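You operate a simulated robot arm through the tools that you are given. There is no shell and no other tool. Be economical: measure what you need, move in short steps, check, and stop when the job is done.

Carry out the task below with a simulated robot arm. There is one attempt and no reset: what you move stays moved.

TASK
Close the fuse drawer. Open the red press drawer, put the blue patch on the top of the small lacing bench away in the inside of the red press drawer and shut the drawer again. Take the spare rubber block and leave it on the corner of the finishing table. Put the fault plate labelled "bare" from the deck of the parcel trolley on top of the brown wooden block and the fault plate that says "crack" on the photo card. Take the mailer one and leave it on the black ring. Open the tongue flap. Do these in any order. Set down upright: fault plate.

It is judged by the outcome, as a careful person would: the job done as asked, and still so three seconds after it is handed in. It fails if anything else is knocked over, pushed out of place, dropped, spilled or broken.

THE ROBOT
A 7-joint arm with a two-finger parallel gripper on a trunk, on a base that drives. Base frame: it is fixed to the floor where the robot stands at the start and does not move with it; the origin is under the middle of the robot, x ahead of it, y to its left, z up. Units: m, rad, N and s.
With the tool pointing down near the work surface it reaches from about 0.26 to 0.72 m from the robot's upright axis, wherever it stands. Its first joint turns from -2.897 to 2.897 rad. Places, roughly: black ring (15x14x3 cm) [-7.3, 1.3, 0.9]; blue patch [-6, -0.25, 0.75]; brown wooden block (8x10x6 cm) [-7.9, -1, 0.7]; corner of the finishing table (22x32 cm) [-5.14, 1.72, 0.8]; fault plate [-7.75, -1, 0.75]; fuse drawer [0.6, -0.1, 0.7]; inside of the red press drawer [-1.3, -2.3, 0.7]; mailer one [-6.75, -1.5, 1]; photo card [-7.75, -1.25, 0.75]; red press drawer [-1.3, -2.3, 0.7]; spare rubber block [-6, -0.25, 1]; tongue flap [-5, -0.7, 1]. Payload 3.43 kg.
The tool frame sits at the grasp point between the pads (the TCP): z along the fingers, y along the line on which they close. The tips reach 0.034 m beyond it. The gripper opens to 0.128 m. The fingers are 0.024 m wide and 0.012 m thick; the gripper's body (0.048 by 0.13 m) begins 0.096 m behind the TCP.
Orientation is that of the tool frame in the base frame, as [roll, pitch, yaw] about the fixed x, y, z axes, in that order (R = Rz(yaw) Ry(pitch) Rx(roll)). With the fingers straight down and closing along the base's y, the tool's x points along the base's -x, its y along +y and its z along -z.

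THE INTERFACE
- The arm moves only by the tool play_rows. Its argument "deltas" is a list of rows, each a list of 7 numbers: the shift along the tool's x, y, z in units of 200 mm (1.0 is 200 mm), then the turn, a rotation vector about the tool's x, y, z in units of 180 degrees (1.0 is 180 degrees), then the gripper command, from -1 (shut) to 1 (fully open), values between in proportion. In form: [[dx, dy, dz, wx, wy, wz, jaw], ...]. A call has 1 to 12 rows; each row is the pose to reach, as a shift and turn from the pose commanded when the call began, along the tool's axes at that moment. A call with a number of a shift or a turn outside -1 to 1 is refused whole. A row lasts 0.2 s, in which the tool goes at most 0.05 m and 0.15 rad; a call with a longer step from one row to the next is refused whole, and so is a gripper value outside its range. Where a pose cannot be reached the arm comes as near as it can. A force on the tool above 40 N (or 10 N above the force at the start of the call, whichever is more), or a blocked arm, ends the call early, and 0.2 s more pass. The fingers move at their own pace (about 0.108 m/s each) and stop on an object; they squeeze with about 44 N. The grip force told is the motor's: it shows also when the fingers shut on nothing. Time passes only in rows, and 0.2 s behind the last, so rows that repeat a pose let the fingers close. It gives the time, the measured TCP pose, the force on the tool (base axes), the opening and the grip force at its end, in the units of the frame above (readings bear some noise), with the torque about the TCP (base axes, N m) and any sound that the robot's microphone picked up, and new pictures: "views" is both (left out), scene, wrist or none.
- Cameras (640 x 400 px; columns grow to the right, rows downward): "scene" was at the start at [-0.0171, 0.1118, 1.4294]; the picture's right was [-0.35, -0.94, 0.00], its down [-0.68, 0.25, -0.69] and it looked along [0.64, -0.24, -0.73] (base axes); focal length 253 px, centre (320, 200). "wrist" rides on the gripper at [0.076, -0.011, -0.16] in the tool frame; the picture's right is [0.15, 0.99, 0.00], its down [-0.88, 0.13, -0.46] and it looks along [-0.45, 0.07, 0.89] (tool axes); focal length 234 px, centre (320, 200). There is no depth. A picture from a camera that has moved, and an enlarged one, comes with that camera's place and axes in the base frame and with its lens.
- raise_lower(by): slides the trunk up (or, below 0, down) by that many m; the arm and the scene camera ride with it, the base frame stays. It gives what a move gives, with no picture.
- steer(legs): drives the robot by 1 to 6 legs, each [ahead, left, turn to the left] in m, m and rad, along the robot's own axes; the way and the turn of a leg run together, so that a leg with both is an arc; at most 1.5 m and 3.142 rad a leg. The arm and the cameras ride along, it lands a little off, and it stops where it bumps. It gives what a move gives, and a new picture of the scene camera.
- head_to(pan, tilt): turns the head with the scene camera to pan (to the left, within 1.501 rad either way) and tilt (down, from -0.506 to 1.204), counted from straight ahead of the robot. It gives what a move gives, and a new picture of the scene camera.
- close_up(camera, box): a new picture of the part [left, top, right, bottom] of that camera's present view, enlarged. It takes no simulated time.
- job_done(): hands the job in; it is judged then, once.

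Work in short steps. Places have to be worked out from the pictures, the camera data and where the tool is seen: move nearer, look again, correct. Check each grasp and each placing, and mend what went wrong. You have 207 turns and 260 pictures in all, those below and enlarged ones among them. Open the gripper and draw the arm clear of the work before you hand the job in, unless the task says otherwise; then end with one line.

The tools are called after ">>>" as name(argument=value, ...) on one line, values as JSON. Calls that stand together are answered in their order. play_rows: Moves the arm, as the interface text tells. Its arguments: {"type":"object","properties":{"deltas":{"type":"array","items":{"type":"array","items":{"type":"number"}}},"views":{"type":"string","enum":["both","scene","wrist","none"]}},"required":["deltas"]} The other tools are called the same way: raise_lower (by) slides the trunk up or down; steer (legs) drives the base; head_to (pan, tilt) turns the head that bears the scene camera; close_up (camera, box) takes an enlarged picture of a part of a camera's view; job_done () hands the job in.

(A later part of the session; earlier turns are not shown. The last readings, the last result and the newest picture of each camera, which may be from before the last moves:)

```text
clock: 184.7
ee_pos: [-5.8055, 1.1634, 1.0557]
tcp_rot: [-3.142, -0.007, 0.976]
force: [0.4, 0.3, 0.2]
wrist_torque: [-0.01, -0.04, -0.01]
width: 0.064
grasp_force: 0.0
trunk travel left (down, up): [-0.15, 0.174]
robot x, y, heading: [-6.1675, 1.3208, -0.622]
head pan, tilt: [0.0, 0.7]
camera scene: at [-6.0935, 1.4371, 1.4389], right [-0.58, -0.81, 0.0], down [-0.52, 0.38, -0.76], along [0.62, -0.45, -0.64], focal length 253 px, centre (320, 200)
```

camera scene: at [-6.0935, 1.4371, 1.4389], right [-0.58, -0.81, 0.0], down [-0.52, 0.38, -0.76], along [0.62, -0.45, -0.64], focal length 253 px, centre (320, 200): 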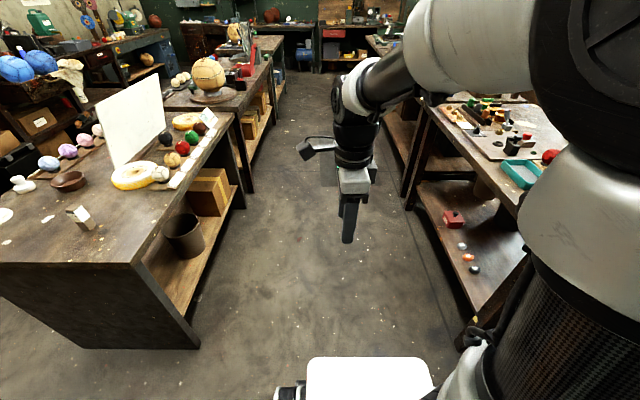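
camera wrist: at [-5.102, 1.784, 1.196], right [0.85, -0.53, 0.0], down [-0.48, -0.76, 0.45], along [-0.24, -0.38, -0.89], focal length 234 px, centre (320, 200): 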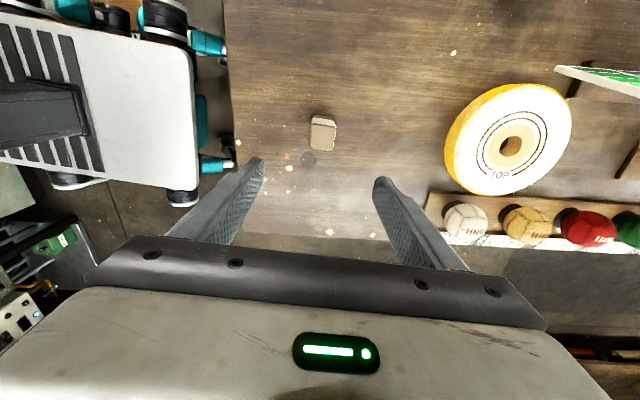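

The aisle is clear and the robot is centred in it. I drive down it.

>>> steer(legs=[[1.1, 0, 0], [0.95, 0, 0]])

>>> head_to(pan=-1.2, tilt=0.5)

```text
clock: 194.8
ee_pos: [-4.163, -0.0452, 1.0557]
tcp_rot: [3.141, -0.009, 0.97]
force: [0.2, 0.0, -0.8]
wrist_torque: [0.01, 0.02, -0.03]
width: 0.0641
grasp_force: 0.0
trunk travel left (down, up): [-0.15, 0.174]
robot x, y, heading: [-4.5268, 0.1137, -0.632]
head pan, tilt: [0.0, 0.7]
camera scene: at [-4.4486, 0.2301, 1.4389], right [-0.59, -0.81, 0.0], down [-0.52, 0.38, -0.76], along [0.62, -0.45, -0.64], focal length 253 px, centre (320, 200)
```

scene: 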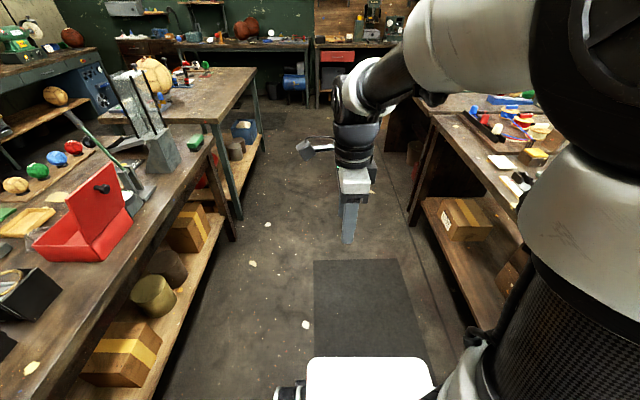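

```text
clock: 196.2
ee_pos: [-4.1617, -0.0472, 1.0552]
tcp_rot: [3.141, -0.008, 0.971]
force: [0.2, -0.1, -0.4]
wrist_torque: [0.0, 0.03, -0.01]
width: 0.0643
grasp_force: 0.0
trunk travel left (down, up): [-0.15, 0.174]
robot x, y, heading: [-4.5233, 0.1133, -0.626]
head pan, tilt: [-1.201, 0.499]
camera scene: at [-4.5406, 0.1921, 1.4566], right [-0.97, 0.26, 0.0], down [0.12, 0.46, -0.88], along [-0.22, -0.85, -0.48], focal length 253 px, centre (320, 200)
```

scene: 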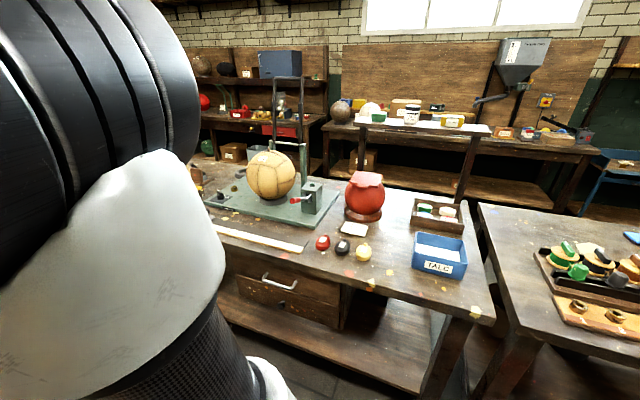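

>>> close_up(camera="scene", box=[300, 140, 460, 240])

```text
4.00 times, centred on (380, 190) of scene
camera zoom: at [-4.5406, 0.1921, 1.4566], right [-0.97, 0.26, 0.0], down [0.12, 0.46, -0.88], along [-0.22, -0.85, -0.48], focal length 1014 px, centre (80, 240)
```

zoom: 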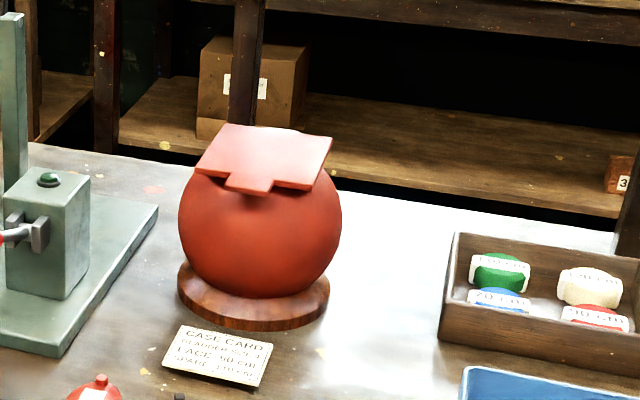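

The flap's tab faces this aisle, hinged at the back. I turn to face the bench and move closer.

>>> steer(legs=[[0, 0, -1.57], [0.15, -0.15, 0]])

>>> head_to(pan=0.3, tilt=0.6)

```text
clock: 202.3
ee_pos: [-4.9096, -0.2714, 1.056]
tcp_rot: [3.141, -0.009, -0.629]
force: [-0.4, -0.3, -0.1]
wrist_torque: [-0.01, -0.01, -0.01]
width: 0.064
grasp_force: 0.0
trunk travel left (down, up): [-0.15, 0.174]
robot x, y, heading: [-4.7355, 0.0874, -2.23]
head pan, tilt: [-1.201, 0.499]
camera scene: at [-4.6623, 0.0978, 1.4566], right [0.28, 0.96, 0.0], down [0.46, -0.14, -0.88], along [-0.84, 0.25, -0.48], focal length 253 px, centre (320, 200)
```

scene: 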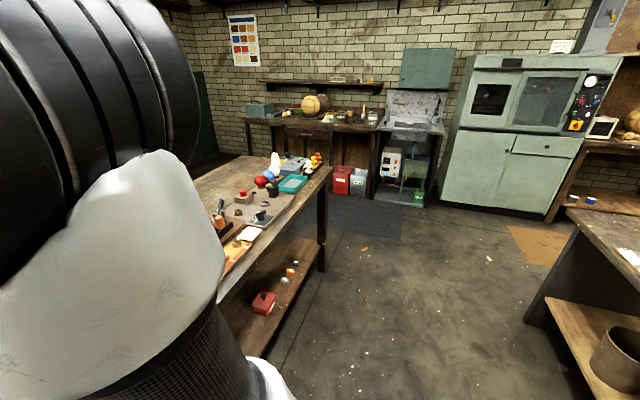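

```text
clock: 203.9
ee_pos: [-4.909, -0.2706, 1.055]
tcp_rot: [3.141, -0.009, -0.629]
force: [-0.3, 0.9, -0.2]
wrist_torque: [0.02, -0.02, -0.03]
width: 0.064
grasp_force: 0.1
trunk travel left (down, up): [-0.15, 0.174]
robot x, y, heading: [-4.7387, 0.0863, -2.231]
head pan, tilt: [0.3, 0.6]
camera scene: at [-4.606, -0.0108, 1.4475], right [-0.94, 0.35, 0.0], down [0.2, 0.53, -0.83], along [-0.29, -0.77, -0.56], focal length 253 px, centre (320, 200)
```

scene: 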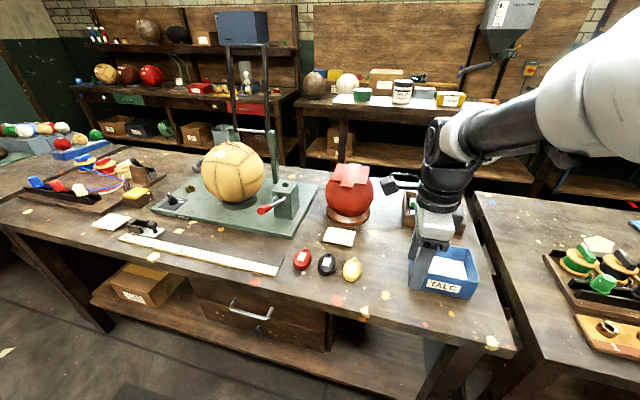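

>>> close_up(camera="scene", box=[280, 130, 440, 230])

>>> close_up(camera="wrist", box=[0, 0, 640, 400])

```text
4.00 times, centred on (360, 180) of scene
camera zoom: at [-4.606, -0.0108, 1.4475], right [-0.94, 0.35, 0.0], down [0.2, 0.53, -0.83], along [-0.29, -0.77, -0.56], focal length 1014 px, centre (160, 280)
```

zoom: 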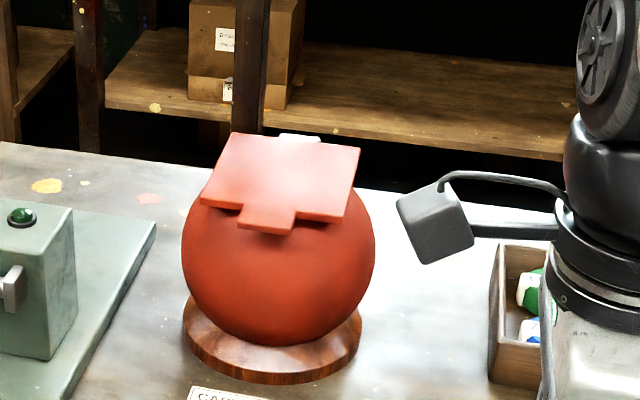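

```text
1.00 times, centred on (320, 200) of wrist (not enlarged: the box is as wide or as high as the picture)
camera zoom: at [-4.8433, -0.3061, 1.2167], right [-0.46, -0.89, 0.0], down [-0.79, 0.41, 0.45], along [-0.4, 0.21, -0.89], focal length 234 px, centre (320, 200)
```

zoom: 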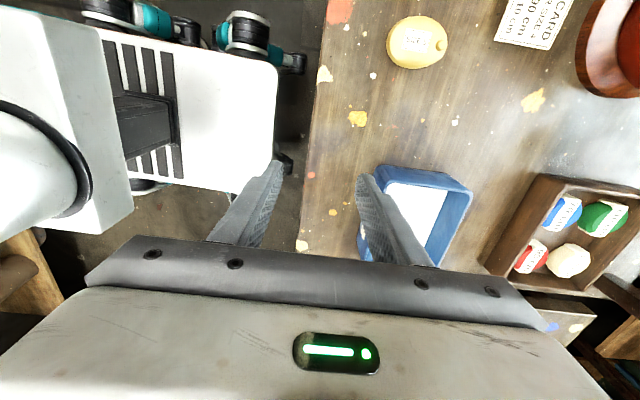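

Tab end estimated at (-4.942, -0.657, 1.012), hinge near (-5.03, -0.77). It's a bit far, so I shift left and closer.

>>> steer(legs=[[0.05, 0.2, 0.02]])

```text
clock: 206.4
ee_pos: [-4.773, -0.4339, 1.0549]
tcp_rot: [-3.141, -0.01, -0.607]
force: [-1.2, -0.5, -1.2]
wrist_torque: [0.03, 0.01, -0.02]
width: 0.0642
grasp_force: 0.0
trunk travel left (down, up): [-0.15, 0.174]
robot x, y, heading: [-4.6088, -0.0766, -2.211]
head pan, tilt: [0.3, 0.6]
camera scene: at [-4.4741, -0.1681, 1.4475], right [-0.94, 0.33, 0.0], down [0.19, 0.53, -0.83], along [-0.27, -0.78, -0.56], focal length 253 px, centre (320, 200)
```

scene: 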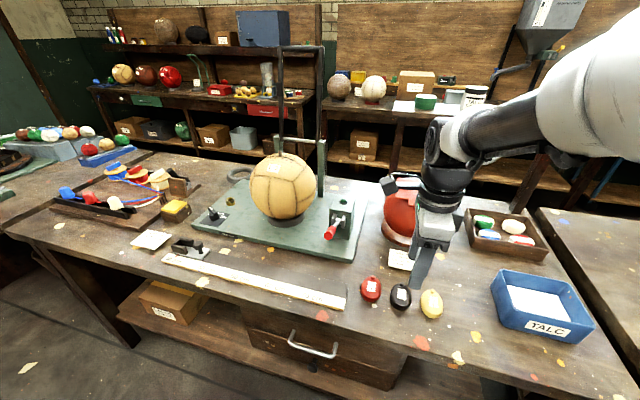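

I tilt the tool to near horizontal with the fingers shut, moving partway toward the tab.

>>> play_rows(deltas=[[0, 0, 0, -0.0444, 0, 0, -1], [0, 0, 0, -0.0888, 0, 0, -1], [0, 0.03, 0, -0.1332, 0, 0, -1], [0, 0.06, 0, -0.1776, 0, 0, -1], [0, 0.1, 0.03, -0.222, 0, 0, -1], [0, 0.15, 0.08, -0.2664, 0, 0, -1], [0, 0.2, 0.13, -0.3108, 0, 0, -1], [-0.01, 0.27, 0.18, -0.3552, 0, 0, -1], [-0.02, 0.34, 0.25, -0.3996, 0, 0, -1], [-0.03, 0.43, 0.32, -0.444, 0, 0, -1], [-0.03, 0.43, 0.32, -0.444, 0, 0, -1]])

```text
clock: 208.1
ee_pos: [-4.6779, -0.5235, 1.0193]
tcp_rot: [2.343, -0.283, -0.383]
force: [0.3, 0.2, -0.7]
wrist_torque: [0.01, -0.01, 0.01]
width: 0.0002
grasp_force: 33.3
out of reach, approached as far as the arm can: row 6, 7, 8
trunk travel left (down, up): [-0.15, 0.174]
robot x, y, heading: [-4.609, -0.072, -2.21]
head pan, tilt: [0.3, 0.6]
stopped in row 8: the arm was blocked; the commanded pose is now the measured one
camera scene: at [-4.4582, -0.1705, 1.4444], right [-0.99, 0.15, 0.0], down [0.09, 0.59, -0.8], along [-0.12, -0.8, -0.59], focal length 253 px, centre (320, 200)
camera wrist: at [-4.5923, -0.4271, 1.1404], right [-0.31, -0.62, 0.72], down [-0.8, 0.58, 0.15], along [-0.51, -0.53, -0.68], focal length 234 px, centre (320, 200)
```

scene: 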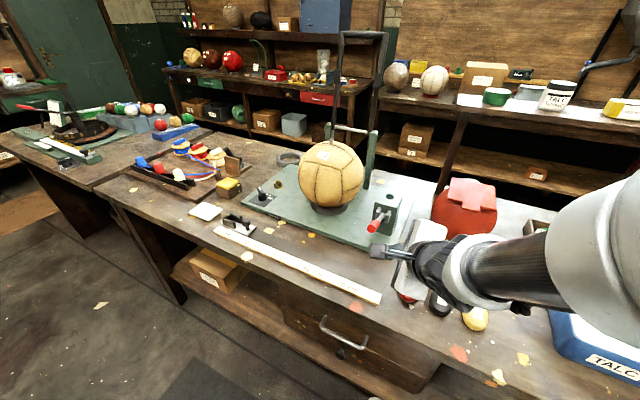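
wrist: 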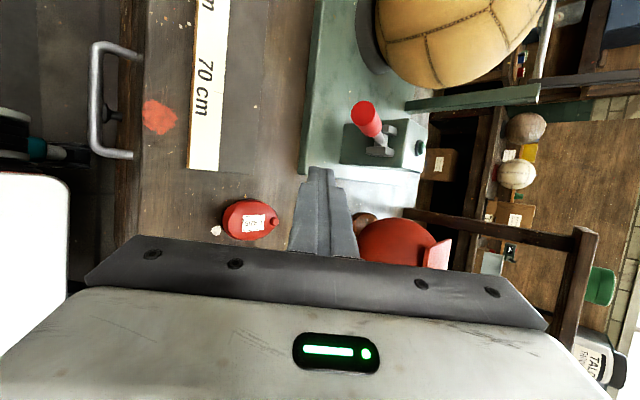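

The arm got blocked and swung off (it seems to have reached its limit near the head). I return it to the earlier tool-down pose.

>>> play_rows(deltas=[[-0.08, 0.01, -0.06, 0.04, -0.019, 0.005, -1], [-0.17, 0.025, -0.13, 0.08, -0.038, 0.01, -1], [-0.26, 0.04, -0.2, 0.12, -0.057, 0.015, -1], [-0.35, 0.053, -0.27, 0.16, -0.075, 0.02, -1], [-0.44, 0.066, -0.34, 0.2, -0.094, 0.026, -1], [-0.533, 0.08, -0.409, 0.2414, -0.1129, 0.0311, -1], [-0.533, 0.08, -0.409, 0.2414, -0.1129, 0.0311, -1]])

```text
clock: 209.7
ee_pos: [-4.7714, -0.4337, 1.0577]
tcp_rot: [3.138, 0.009, -0.604]
force: [0.4, -0.3, -0.5]
wrist_torque: [0.03, 0.0, 0.01]
width: 0.0001
grasp_force: 32.5
out of reach, approached as far as the arm can: row 1, 2
trunk travel left (down, up): [-0.15, 0.174]
robot x, y, heading: [-4.6109, -0.0746, -2.21]
head pan, tilt: [0.3, 0.6]
camera scene: at [-4.474, -0.1684, 1.4475], right [-0.94, 0.33, 0.0], down [0.19, 0.53, -0.82], along [-0.27, -0.78, -0.57], focal length 253 px, centre (320, 200)
camera wrist: at [-4.7032, -0.4667, 1.2174], right [-0.44, -0.9, 0.0], down [-0.79, 0.39, 0.46], along [-0.42, 0.2, -0.89], focal length 234 px, centre (320, 200)
```

scene: 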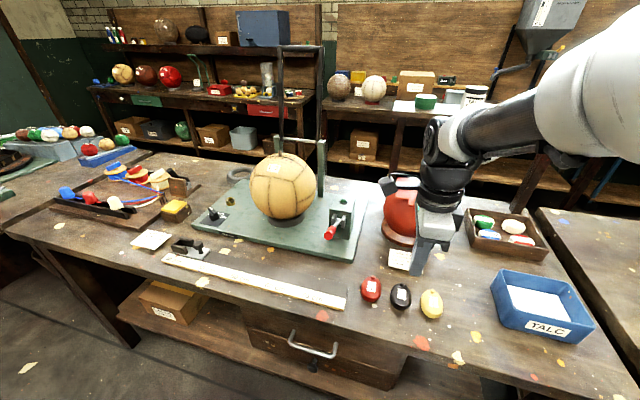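
wrist: 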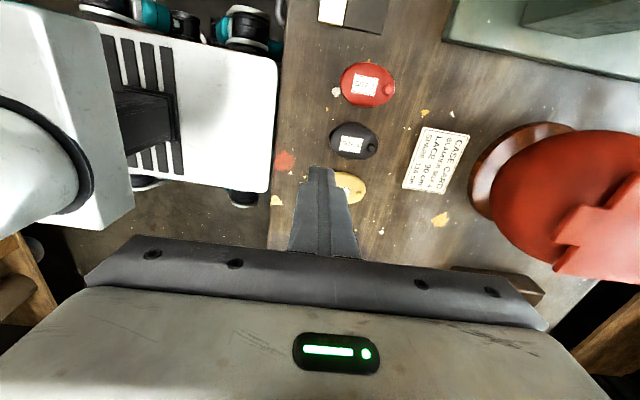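

All items are undisturbed. I'll extend forward and up first, and only tilt once the arm is farther out.

>>> play_rows(deltas=[[0, 0.1, -0.2, 0, 0, 0, -1], [-0.01, 0.3, -0.3, 0, 0, 0, -1], [-0.02, 0.5, -0.36, 0, 0, 0, -1], [-0.03, 0.67, -0.36, 0, 0, 0, -1], [-0.035, 0.82, -0.36, 0, 0, 0, -1]], views="none")

>>> play_rows(deltas=[[0, 0, 0, -0.045, 0, 0, -1], [0, 0, 0, -0.09, 0, 0, -1], [0, 0, 0, -0.135, 0, 0, -1], [0, 0, 0, -0.18, 0, 0, -1], [0, 0, 0, -0.225, 0, 0, -1], [0, 0, 0, -0.27, 0, 0, -1], [0, 0, 0, -0.315, 0, 0, -1], [0, 0, 0, -0.36, 0, 0, -1], [0, 0, 0, -0.36, 0, 0, -1]])

```text
clock: 210.9
ee_pos: [-4.8729, -0.5663, 1.1299]
tcp_rot: [3.137, 0.006, -0.607]
force: [0.9, 0.5, 0.9]
wrist_torque: [-0.01, 0.05, 0.01]
width: 0.0
grasp_force: 33.0
trunk travel left (down, up): [-0.15, 0.174]
robot x, y, heading: [-4.6064, -0.0776, -2.212]
head pan, tilt: [0.3, 0.6]
```

```text
clock: 212.9
ee_pos: [-4.8495, -0.5717, 1.1517]
tcp_rot: [2.087, -0.071, -0.531]
force: [-5.6, 1.8, 0.4]
wrist_torque: [-0.14, -0.32, 0.62]
width: 0.0001
grasp_force: 33.0
out of reach, approached as far as the arm can: row 7, 8
trunk travel left (down, up): [-0.15, 0.174]
robot x, y, heading: [-4.6058, -0.0722, -2.209]
head pan, tilt: [0.3, 0.6]
camera scene: at [-4.4725, -0.1693, 1.4481], right [-0.96, 0.27, 0.0], down [0.16, 0.54, -0.83], along [-0.22, -0.79, -0.56], focal length 253 px, centre (320, 200)
camera wrist: at [-4.7158, -0.4832, 1.2269], right [-0.17, -0.47, 0.87], down [-0.61, 0.74, 0.28], along [-0.77, -0.48, -0.41], focal length 234 px, centre (320, 200)
```

scene: 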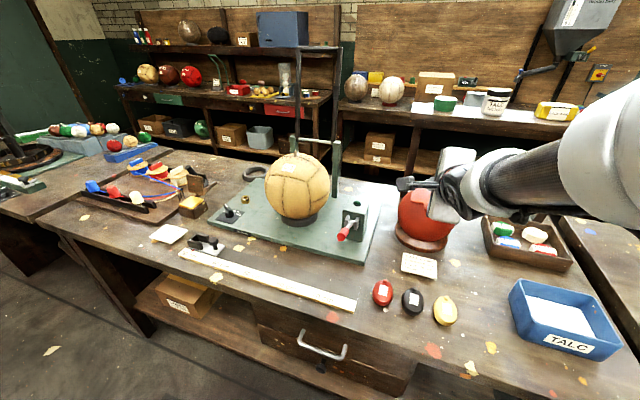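
wrist: 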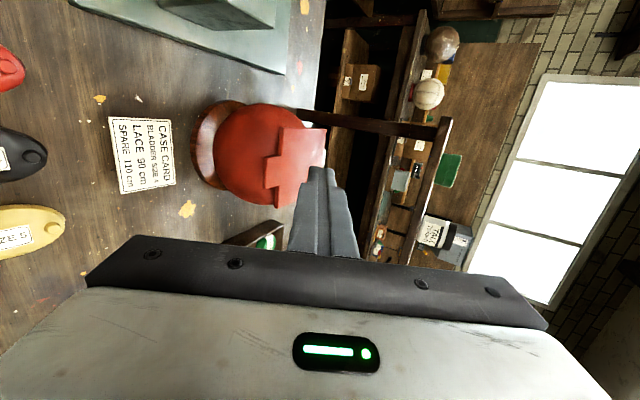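

The arm's elbow is pressing near the head because it's folded too tightly. I back the robot a little so the arm can stretch.

>>> steer(legs=[[-0.13, 0, 0]])

```text
clock: 214.2
ee_pos: [-4.7726, -0.4671, 1.1528]
tcp_rot: [2.087, -0.066, -0.538]
force: [0.2, -0.6, -0.2]
wrist_torque: [0.02, 0.01, -0.03]
width: 0.0
grasp_force: 32.9
trunk travel left (down, up): [-0.15, 0.174]
robot x, y, heading: [-4.5336, 0.0297, -2.208]
head pan, tilt: [0.3, 0.6]
camera scene: at [-4.3919, -0.0662, 1.4477], right [-0.96, 0.28, 0.0], down [0.16, 0.54, -0.83], along [-0.23, -0.79, -0.56], focal length 253 px, centre (320, 200)
```

scene: 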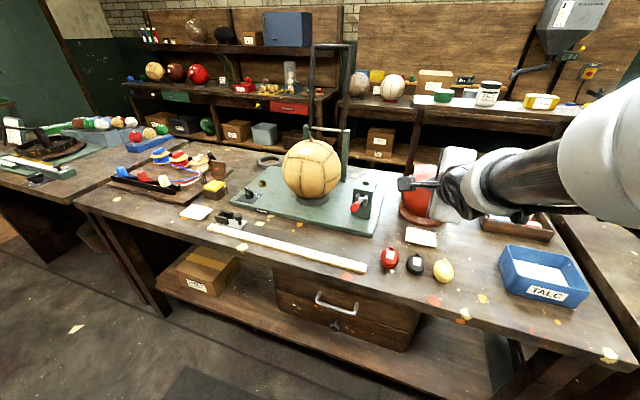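

>>> play_rows(deltas=[[-0.045, 0, 0.18, -0.005, -0.006, -0.001, -1], [-0.09, 0, 0.37, -0.01, -0.012, -0.002, -1], [-0.135, 0, 0.55, -0.015, -0.019, -0.003, -1], [-0.18, 0, 0.74, -0.02, -0.025, -0.005, -1], [-0.225, -0.01, 0.92, -0.0255, -0.0317, -0.006, -1], [-0.225, -0.01, 0.92, -0.0255, -0.0317, -0.006, -1]])

```text
clock: 215.6
ee_pos: [-4.8846, -0.5843, 1.0571]
tcp_rot: [2.008, -0.004, -0.617]
force: [0.3, 0.3, 1.1]
wrist_torque: [-0.01, 0.01, -0.01]
width: 0.0001
grasp_force: 32.5
trunk travel left (down, up): [-0.15, 0.174]
robot x, y, heading: [-4.5312, 0.0333, -2.207]
head pan, tilt: [0.3, 0.6]
camera scene: at [-4.3969, -0.0647, 1.4475], right [-0.94, 0.33, 0.0], down [0.19, 0.53, -0.82], along [-0.28, -0.78, -0.57], focal length 253 px, centre (320, 200)
camera wrist: at [-4.7378, -0.5057, 1.1154], right [-0.13, -0.43, 0.9], down [-0.51, 0.8, 0.31], along [-0.85, -0.42, -0.32], focal length 234 px, centre (320, 200)
```

scene: 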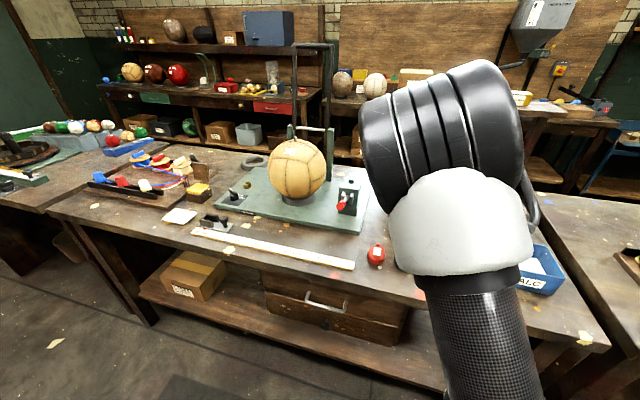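
wrist: 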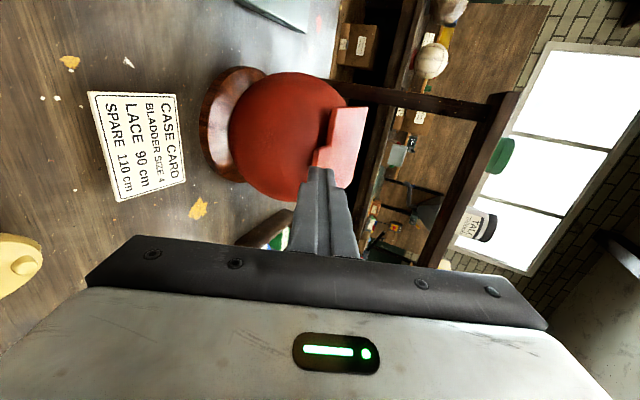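

>>> close_up(camera="wrist", box=[200, 60, 440, 210])

```text
2.67 times, centred on (320, 135) of wrist
camera zoom: at [-4.7378, -0.5057, 1.1154], right [-0.13, -0.43, 0.9], down [-0.51, 0.8, 0.31], along [-0.85, -0.42, -0.32], focal length 624 px, centre (320, 373)
```

zoom: 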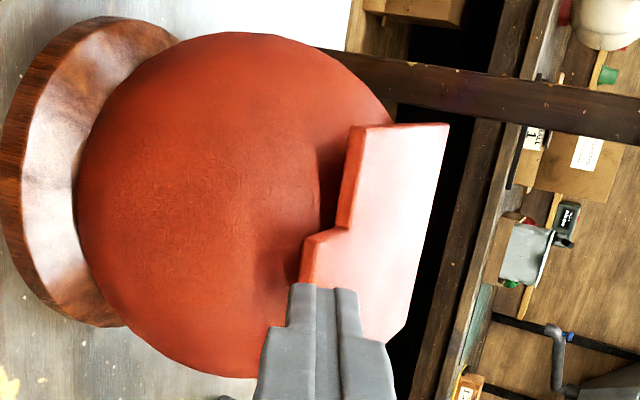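

Clearance under the tab is tight for closed fingers. Better: hold the tab by its two sides with a downward tool and swing it up along its arc, with the pads as pivot. First I back off, up, and tool down.

>>> play_rows(deltas=[[0, 0.06, -0.2, 0.045, 0, 0, -1], [0, 0.12, -0.4, 0.09, 0, 0, -1], [0, 0.18, -0.55, 0.135, 0, 0, -1], [0, 0.24, -0.66, 0.18, 0, 0, -1], [0, 0.24, -0.66, 0.225, 0, 0, -1], [0, 0.24, -0.66, 0.27, 0, 0, -1], [0, 0.24, -0.66, 0.315, 0, 0, -1], [0, 0.24, -0.66, 0.36, 0, 0, -1]], views="none")

>>> play_rows(deltas=[[0, 0, 0, 0, 0, -0.046, 0], [0, 0, 0, 0, 0, -0.092, 0], [0, 0, 0, 0, 0, -0.138, 0], [0, 0, 0, 0, 0, -0.184, 0], [0, 0, 0, 0, 0, -0.23, 0], [0, 0, 0, 0, 0, -0.276, 0.1], [0, 0, 0, 0, 0, -0.322, 0.1], [0, 0, 0, 0, 0, -0.368, 0.1], [0, 0, 0, 0, 0, -0.414, 0.1], [0, 0, 0, 0, 0, -0.46, 0.1], [0, 0, 0, 0, 0, -0.5, 0.1]])

```text
clock: 217.4
ee_pos: [-4.83, -0.5027, 1.1565]
tcp_rot: [-3.141, -0.004, -0.617]
force: [0.5, -0.1, 0.4]
wrist_torque: [0.01, 0.02, 0.0]
width: 0.0
grasp_force: 33.3
out of reach, approached as far as the arm can: row 2
trunk travel left (down, up): [-0.15, 0.174]
robot x, y, heading: [-4.5286, 0.0318, -2.212]
head pan, tilt: [0.3, 0.6]
```

```text
clock: 219.8
ee_pos: [-4.83, -0.5019, 1.1558]
tcp_rot: [3.137, 0.0, 0.957]
force: [-0.5, -0.2, 0.6]
wrist_torque: [-0.04, 0.0, 0.01]
width: 0.0706
grasp_force: 0.0
trunk travel left (down, up): [-0.15, 0.174]
robot x, y, heading: [-4.5376, 0.0323, -2.208]
head pan, tilt: [0.3, 0.6]
camera scene: at [-4.3968, -0.0645, 1.4475], right [-0.94, 0.33, 0.0], down [0.19, 0.53, -0.83], along [-0.28, -0.78, -0.56], focal length 253 px, centre (320, 200)
camera wrist: at [-4.7968, -0.4335, 1.3171], right [0.89, -0.45, 0.0], down [-0.4, -0.79, 0.46], along [-0.2, -0.41, -0.89], focal length 234 px, centre (320, 200)
```

scene: 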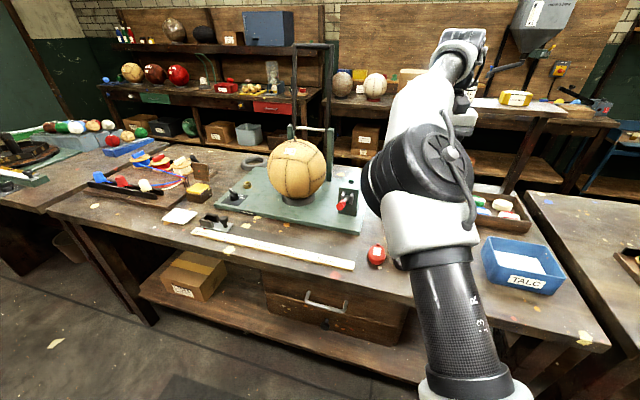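
wrist: 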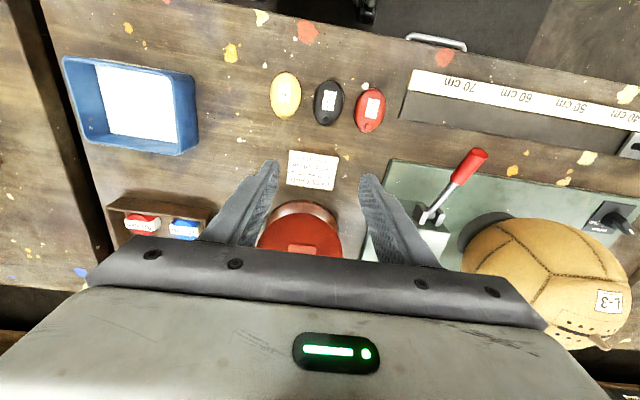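

>>> close_up(camera="wrist", box=[220, 160, 400, 272])

```text
3.56 times, centred on (310, 216) of wrist
camera zoom: at [-4.7968, -0.4335, 1.3171], right [0.89, -0.45, 0.0], down [-0.4, -0.79, 0.46], along [-0.2, -0.41, -0.89], focal length 833 px, centre (356, 143)
```

zoom: 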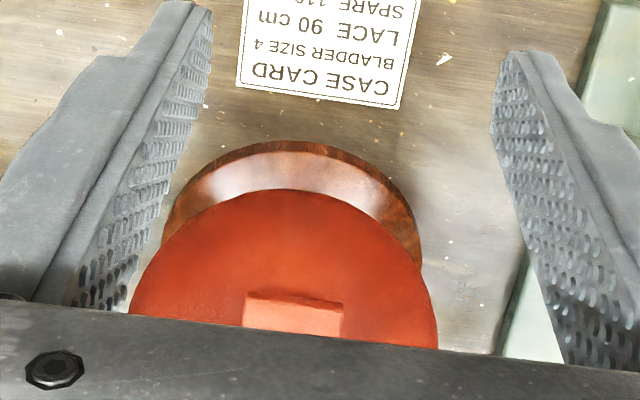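

Clear view of the tab: end centre ≈(-4.935, -0.642), 44 mm wide, and the tool is aligned with it. I move the robot forward again and look.

>>> steer(legs=[[0.13, 0, 0]])

>>> close_up(camera="wrist", box=[0, 0, 640, 400])

```text
clock: 221.1
ee_pos: [-4.9046, -0.6049, 1.1563]
tcp_rot: [3.138, 0.0, 0.953]
force: [-1.0, 0.5, 1.2]
wrist_torque: [0.0, 0.01, 0.0]
width: 0.0701
grasp_force: 0.0
trunk travel left (down, up): [-0.15, 0.174]
robot x, y, heading: [-4.6089, -0.0741, -2.21]
head pan, tilt: [0.3, 0.6]
camera scene: at [-4.4727, -0.1665, 1.4475], right [-0.94, 0.33, 0.0], down [0.19, 0.53, -0.83], along [-0.27, -0.78, -0.56], focal length 253 px, centre (320, 200)
```

scene: 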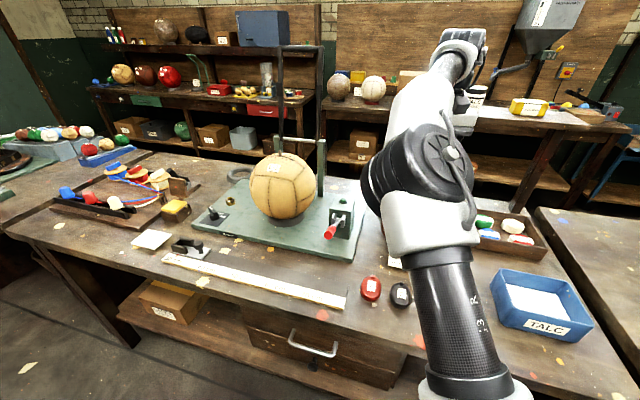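

```text
1.00 times, centred on (320, 200) of wrist (not enlarged: the box is as wide or as high as the picture)
camera zoom: at [-4.8723, -0.5359, 1.3171], right [0.89, -0.45, 0.0], down [-0.4, -0.79, 0.46], along [-0.2, -0.41, -0.89], focal length 234 px, centre (320, 200)
```

zoom: 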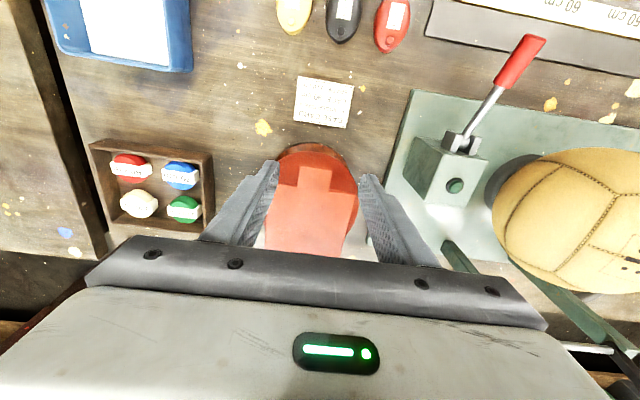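

>>> play_rows(deltas=[[-0.07, 0, 0.15, 0, 0, 0, 0.1], [-0.15, 0, 0.3, 0, 0, 0, 0.1], [-0.218, 0, 0.45, 0, 0, 0, 0.1], [-0.218, 0, 0.55, 0, 0, 0, 0.1], [-0.218, 0, 0.62, 0, 0, 0, 0.1], [-0.218, 0, 0.62, 0, 0, 0, 0.1]])

>>> close_up(camera="wrist", box=[220, 120, 420, 245])

```text
clock: 222.1
ee_pos: [-4.9314, -0.6435, 1.0611]
tcp_rot: [3.139, 0.022, 0.954]
force: [6.1, 7.2, 20.6]
wrist_torque: [0.29, 0.19, -0.2]
width: 0.07
grasp_force: 0.1
trunk travel left (down, up): [-0.15, 0.174]
robot x, y, heading: [-4.6076, -0.0717, -2.206]
head pan, tilt: [0.3, 0.6]
stopped in row 5: the force on the tool passed its limit at 52 N (the readings are from after the stop); the commanded pose is now the measured one
camera scene: at [-4.471, -0.1641, 1.4478], right [-0.94, 0.33, 0.0], down [0.19, 0.53, -0.83], along [-0.28, -0.78, -0.56], focal length 253 px, centre (320, 200)
camera wrist: at [-4.8955, -0.571, 1.2199], right [0.89, -0.45, 0.0], down [-0.4, -0.78, 0.48], along [-0.22, -0.42, -0.88], focal length 234 px, centre (320, 200)
```

scene: 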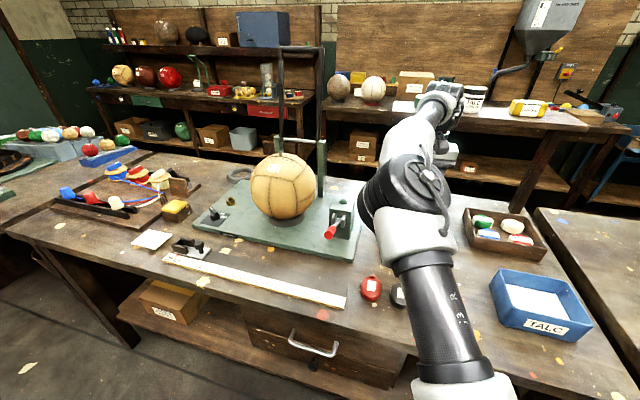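
wrist: 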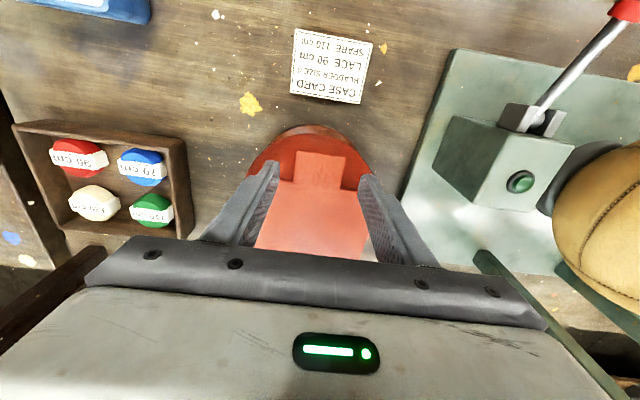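

```text
3.20 times, centred on (320, 182) of wrist
camera zoom: at [-4.8955, -0.571, 1.2199], right [0.89, -0.45, 0.0], down [-0.4, -0.78, 0.48], along [-0.22, -0.42, -0.88], focal length 749 px, centre (320, 256)
```

zoom: 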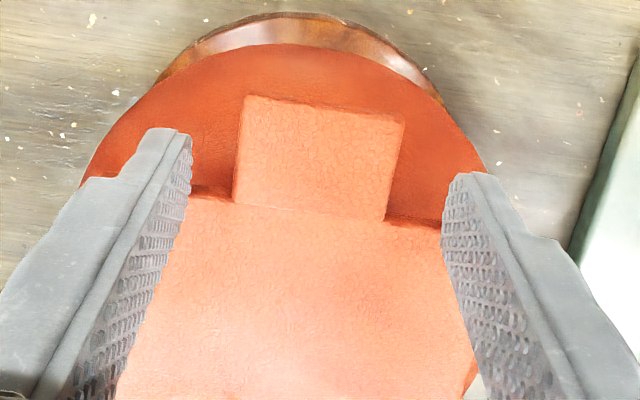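

The fingertips touched the plate itself (top at z≈1.027), slightly too far in. I lift a little, come back 14 mm, lower beside the tab and close.

>>> play_rows(deltas=[[0, 0, -0.08, 0, 0, 0, 0.1], [0.068, 0, -0.08, 0, 0, 0, 0.1], [0.068, 0, 0, 0, 0, 0, 0.1], [0.068, 0, 0.075, 0, 0, 0, 0.1], [0.068, 0, 0.075, 0, 0, 0, -1], [0.068, 0, 0.075, 0, 0, 0, -1], [0.068, 0, 0.075, 0, 0, 0, -1]], views="none")

>>> close_up(camera="wrist", box=[220, 120, 420, 245])

```text
clock: 223.7
ee_pos: [-4.9274, -0.6334, 1.0425]
tcp_rot: [-3.141, 0.018, 0.95]
force: [-14.2, 9.8, -0.7]
wrist_torque: [0.35, 0.22, -0.94]
width: 0.0436
grasp_force: 45.3
trunk travel left (down, up): [-0.15, 0.174]
robot x, y, heading: [-4.6072, -0.0716, -2.21]
head pan, tilt: [0.3, 0.6]
```

```text
3.20 times, centred on (320, 182) of wrist
camera zoom: at [-4.8907, -0.5622, 1.2007], right [0.89, -0.46, 0.0], down [-0.4, -0.79, 0.47], along [-0.22, -0.42, -0.88], focal length 749 px, centre (320, 256)
```

zoom: 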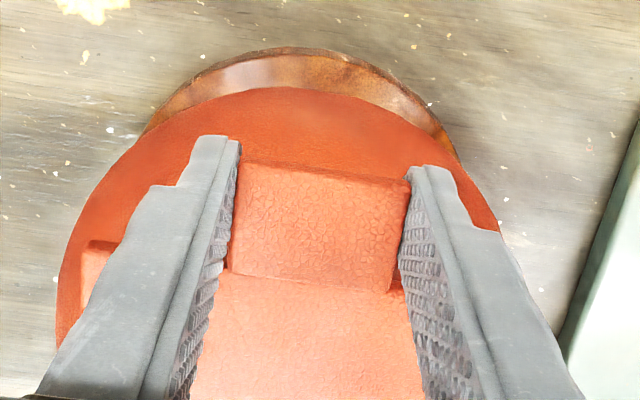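

The tab is gripped by its sides (43.6 mm). I lift it along the arc about the hinge, first 30°.

>>> play_rows(deltas=[[-0.004, 0, -0.081, 0, 0, 0, -1], [-0.017, 0, -0.161, 0, 0, 0, -1], [-0.038, 0, -0.24, 0, 0, 0, -1], [-0.067, 0, -0.315, 0, 0, 0, -1], [-0.104, 0, -0.3875, 0, 0, 0, -1]])

```text
clock: 224.9
ee_pos: [-4.9383, -0.6489, 1.1167]
tcp_rot: [3.14, 0.014, 0.952]
force: [-14.4, 12.4, -11.2]
wrist_torque: [1.39, -0.47, -0.48]
width: 0.0436
grasp_force: 44.6
trunk travel left (down, up): [-0.15, 0.174]
robot x, y, heading: [-4.6098, -0.0682, -2.209]
head pan, tilt: [0.3, 0.6]
camera scene: at [-4.4746, -0.1662, 1.4477], right [-0.94, 0.33, 0.0], down [0.19, 0.53, -0.82], along [-0.27, -0.78, -0.57], focal length 253 px, centre (320, 200)
camera wrist: at [-4.9022, -0.5774, 1.2773], right [0.89, -0.46, 0.0], down [-0.4, -0.79, 0.47], along [-0.21, -0.42, -0.88], focal length 234 px, centre (320, 200)
```

scene: 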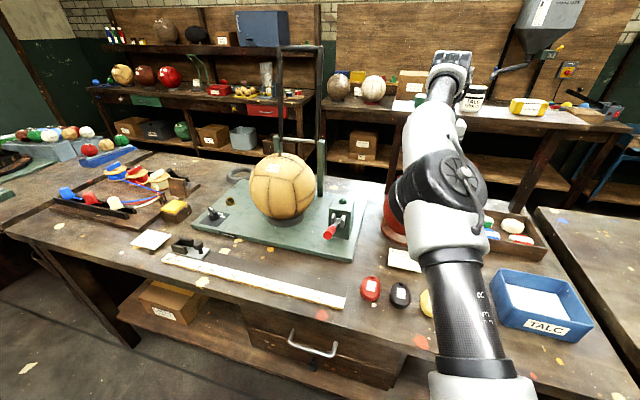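
wrist: 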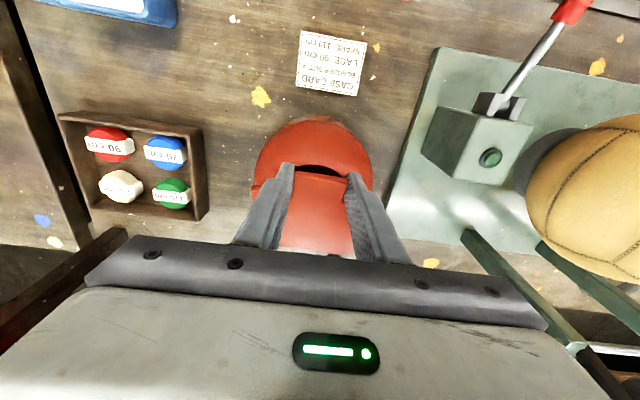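

It's opening. Continue to about 60°, tilting the tool slightly forward.

>>> play_rows(deltas=[[-0.038, 0, -0.068, 0, -0.0166, 0, -1], [-0.082, 0, -0.131, 0, -0.033, 0, -1], [-0.133, 0, -0.189, 0, -0.05, 0, -1], [-0.19, 0, -0.24, 0, -0.066, 0, -1], [-0.251, 0, -0.284, 0, -0.083, 0, -1]])

```text
clock: 226.1
ee_pos: [-4.9682, -0.6904, 1.1782]
tcp_rot: [3.141, 0.276, 0.953]
force: [-9.7, 12.2, -9.9]
wrist_torque: [1.73, -0.23, -0.74]
width: 0.0434
grasp_force: 44.7
trunk travel left (down, up): [-0.15, 0.174]
robot x, y, heading: [-4.6033, -0.071, -2.207]
head pan, tilt: [0.3, 0.6]
camera scene: at [-4.4743, -0.1662, 1.4477], right [-0.94, 0.33, 0.0], down [0.19, 0.53, -0.82], along [-0.27, -0.78, -0.57], focal length 253 px, centre (320, 200)
camera wrist: at [-4.9097, -0.5871, 1.3106], right [0.89, -0.46, -0.04], down [-0.31, -0.66, 0.68], along [-0.34, -0.59, -0.73], focal length 234 px, centre (320, 200)
```

scene: 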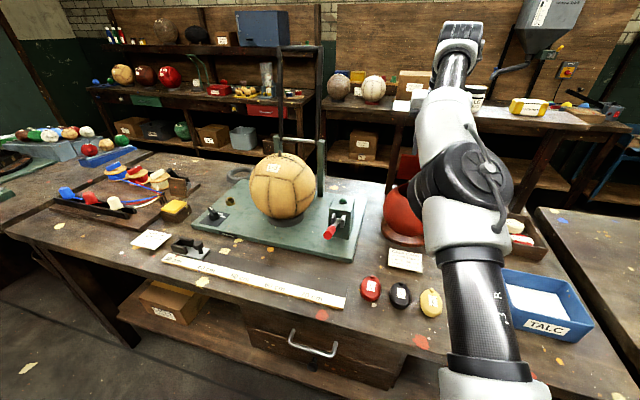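
wrist: 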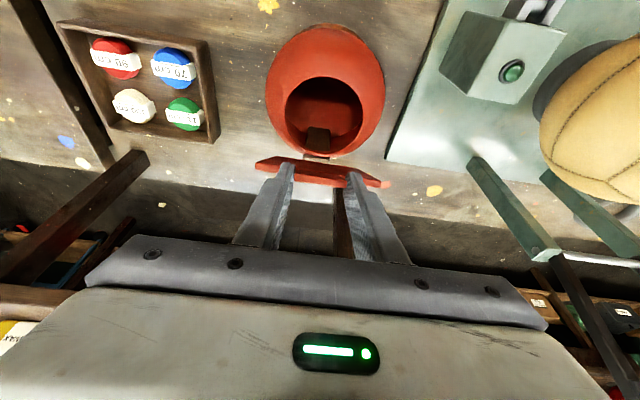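

The opening is visible and the flap is near upright. I push on past vertical.

>>> play_rows(deltas=[[-0.08, 0, 0.01, 0, -0.014, 0, -1], [-0.155, 0, 0.025, 0, -0.028, 0, -1], [-0.225, 0, 0.04, 0, -0.042, 0, -1], [-0.295, 0, 0.06, 0, -0.055, 0, -1]])

```text
clock: 227.1
ee_pos: [-4.9943, -0.7269, 1.1855]
tcp_rot: [-3.141, 0.462, 0.95]
force: [-6.7, 22.6, 32.0]
wrist_torque: [1.77, 0.14, -0.58]
width: 0.0435
grasp_force: 45.1
out of reach, approached as far as the arm can: row 3, 4
trunk travel left (down, up): [-0.15, 0.174]
robot x, y, heading: [-4.6086, -0.0708, -2.215]
head pan, tilt: [0.3, 0.6]
camera scene: at [-4.4719, -0.1615, 1.4482], right [-0.94, 0.33, 0.0], down [0.19, 0.53, -0.83], along [-0.28, -0.78, -0.56], focal length 253 px, centre (320, 200)
camera wrist: at [-4.9238, -0.6068, 1.2951], right [0.88, -0.47, -0.07], down [-0.23, -0.55, 0.8], along [-0.41, -0.69, -0.6], focal length 234 px, centre (320, 200)
```

scene: 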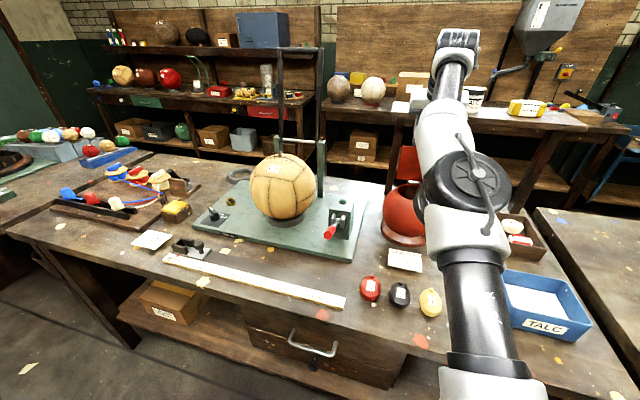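
wrist: 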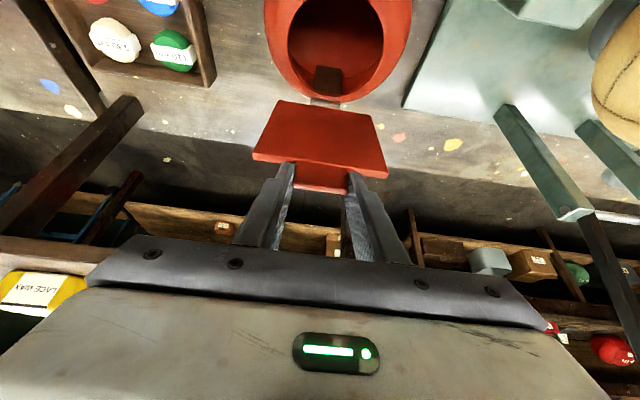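

The inner face of the flap now faces me and it resists further, so it seems fully open. I release and draw back up.

>>> play_rows(deltas=[[0, 0, 0, 0, 0, 0, -0.1], [0, 0, 0, 0, 0, 0, 0.2], [0, 0, -0.1, 0, 0, 0, 0.2], [0, 0, -0.25, 0, 0, 0, 0.2], [0.05, 0, -0.45, 0, 0, 0, 0.2], [0.2, 0, -0.55, 0, 0, 0, 0.2], [0.4, 0, -0.55, 0, 0, 0, 0.2]])

```text
clock: 228.7
ee_pos: [-4.9255, -0.6378, 1.2429]
tcp_rot: [-3.141, 0.451, 0.957]
force: [0.6, 0.4, -0.5]
wrist_torque: [-0.04, 0.0, 0.0]
width: 0.0767
grasp_force: 0.0
trunk travel left (down, up): [-0.15, 0.174]
robot x, y, heading: [-4.6081, -0.0717, -2.213]
head pan, tilt: [0.3, 0.6]
camera scene: at [-4.4728, -0.1665, 1.4475], right [-0.94, 0.33, 0.0], down [0.19, 0.53, -0.83], along [-0.27, -0.78, -0.56], focal length 253 px, centre (320, 200)
camera wrist: at [-4.8553, -0.5184, 1.354], right [0.88, -0.46, -0.06], down [-0.24, -0.56, 0.79], along [-0.4, -0.69, -0.6], focal length 234 px, centre (320, 200)
```

scene: 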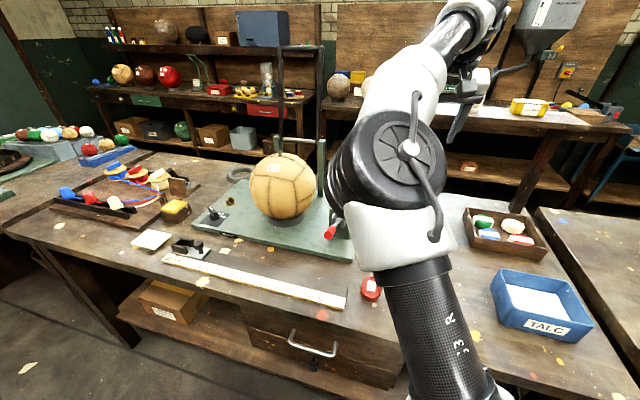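
wrist: 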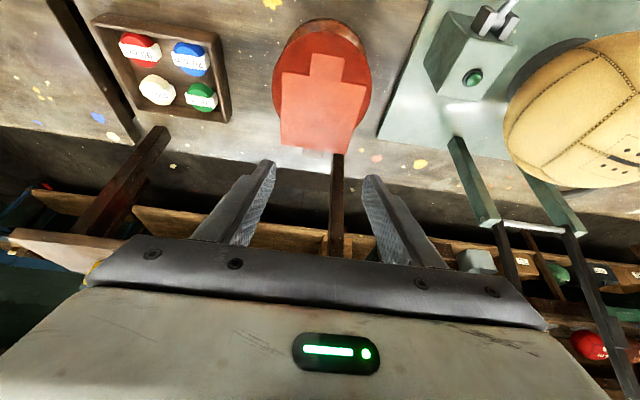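

The flap fell back: by the arc geometry it had only reached about 81° before the arm ran out of reach. I'll regrip and swing it farther with more forward tilt. First hover back over the tab.

>>> play_rows(deltas=[[0.08, 0, 0.15, 0, 0.036, 0, 0.2], [0.17, 0, 0.32, 0, 0.072, 0, 0.2], [0.27, 0, 0.52, 0, 0.108, 0, 0.2], [0.378, 0, 0.725, 0, 0.1436, 0, 0.2], [0.378, 0, 0.725, 0, 0.1436, 0, 0.2]], views="wrist")

```text
clock: 229.9
ee_pos: [-4.9195, -0.6325, 1.0786]
tcp_rot: [-3.141, 0.0, 0.956]
force: [-0.3, -0.7, 0.0]
wrist_torque: [0.0, -0.02, -0.01]
width: 0.0767
grasp_force: 0.1
trunk travel left (down, up): [-0.15, 0.174]
robot x, y, heading: [-4.6068, -0.072, -2.213]
head pan, tilt: [0.3, 0.6]
camera wrist: at [-4.8865, -0.5639, 1.24], right [0.89, -0.45, 0.0], down [-0.4, -0.79, 0.46], along [-0.2, -0.41, -0.89], focal length 234 px, centre (320, 200)
```

wrist: 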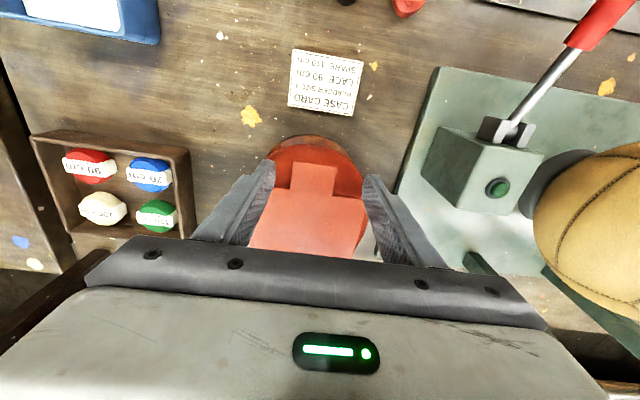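

>>> play_rows(deltas=[[-0.005, -0.02, 0.08, 0, 0, 0, 0.2], [-0.005, -0.02, 0.175, 0, 0, 0, 0.2], [-0.005, -0.02, 0.175, 0, 0, 0, -1], [-0.005, -0.02, 0.175, 0, 0, 0, -1], [-0.005, -0.02, 0.175, 0, 0, 0, -1]], views="wrist")

```text
clock: 231.1
ee_pos: [-4.9255, -0.6307, 1.0457]
tcp_rot: [3.14, 0.001, 0.952]
force: [-1.2, -0.2, -1.3]
wrist_torque: [0.02, -0.09, -0.48]
width: 0.0436
grasp_force: 44.6
trunk travel left (down, up): [-0.15, 0.174]
robot x, y, heading: [-4.6082, -0.0689, -2.204]
head pan, tilt: [0.3, 0.6]
camera wrist: at [-4.8915, -0.562, 1.2064], right [0.89, -0.45, 0.0], down [-0.4, -0.79, 0.46], along [-0.21, -0.41, -0.89], focal length 234 px, centre (320, 200)
```

wrist: 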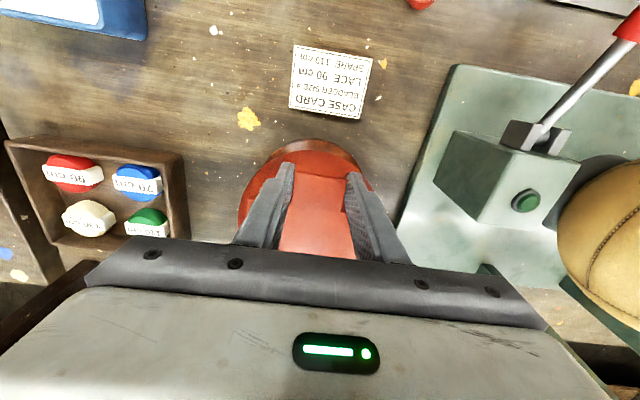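

Gripped cleanly. Now the full swing to beyond vertical with progressive tilt.

>>> play_rows(deltas=[[0, 0, -0.128, 0, -0.032, 0, -1], [-0.022, 0, -0.251, 0, -0.064, 0, -1], [-0.066, 0, -0.365, 0, -0.097, 0, -1], [-0.13, 0, -0.467, 0, -0.129, 0, -1], [-0.211, 0, -0.553, 0, -0.161, 0, -1], [-0.307, 0, -0.622, 0, -0.193, 0, -1], [-0.416, 0, -0.669, 0, -0.226, 0, -1], [-0.532, 0, -0.695, 0, -0.258, 0, -1], [-0.653, 0, -0.698, 0, -0.29, 0, -1], [-0.775, 0, -0.677, 0, -0.322, 0, -1]])

```text
clock: 233.3
ee_pos: [-5.0161, -0.7552, 1.1828]
tcp_rot: [3.137, 1.022, 0.949]
force: [1.2, 5.4, 14.8]
wrist_torque: [0.73, -0.37, 0.14]
width: 0.0439
grasp_force: 44.7
trunk travel left (down, up): [-0.15, 0.174]
robot x, y, heading: [-4.6064, -0.0741, -2.209]
head pan, tilt: [0.3, 0.6]
camera scene: at [-4.4716, -0.1648, 1.4477], right [-0.94, 0.33, 0.0], down [0.19, 0.53, -0.83], along [-0.28, -0.78, -0.56], focal length 253 px, centre (320, 200)
camera wrist: at [-4.9237, -0.6045, 1.2022], right [0.85, -0.51, -0.12], down [0.06, -0.13, 0.99], along [-0.52, -0.85, -0.08], focal length 234 px, centre (320, 200)
```

scene: 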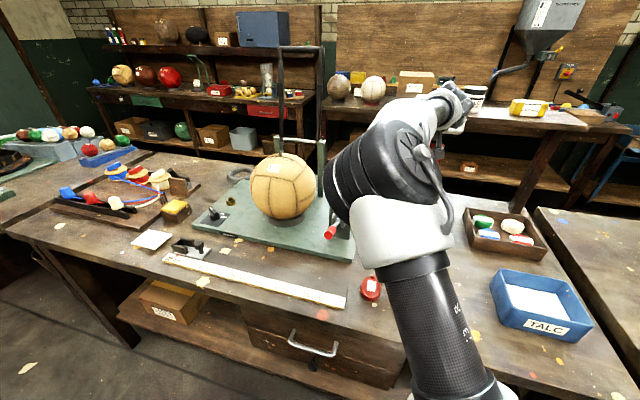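
wrist: 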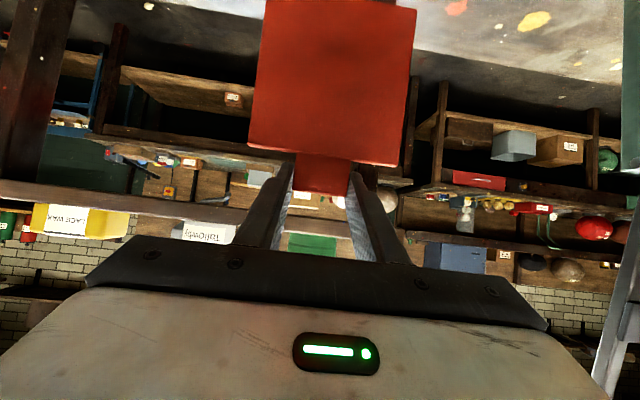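

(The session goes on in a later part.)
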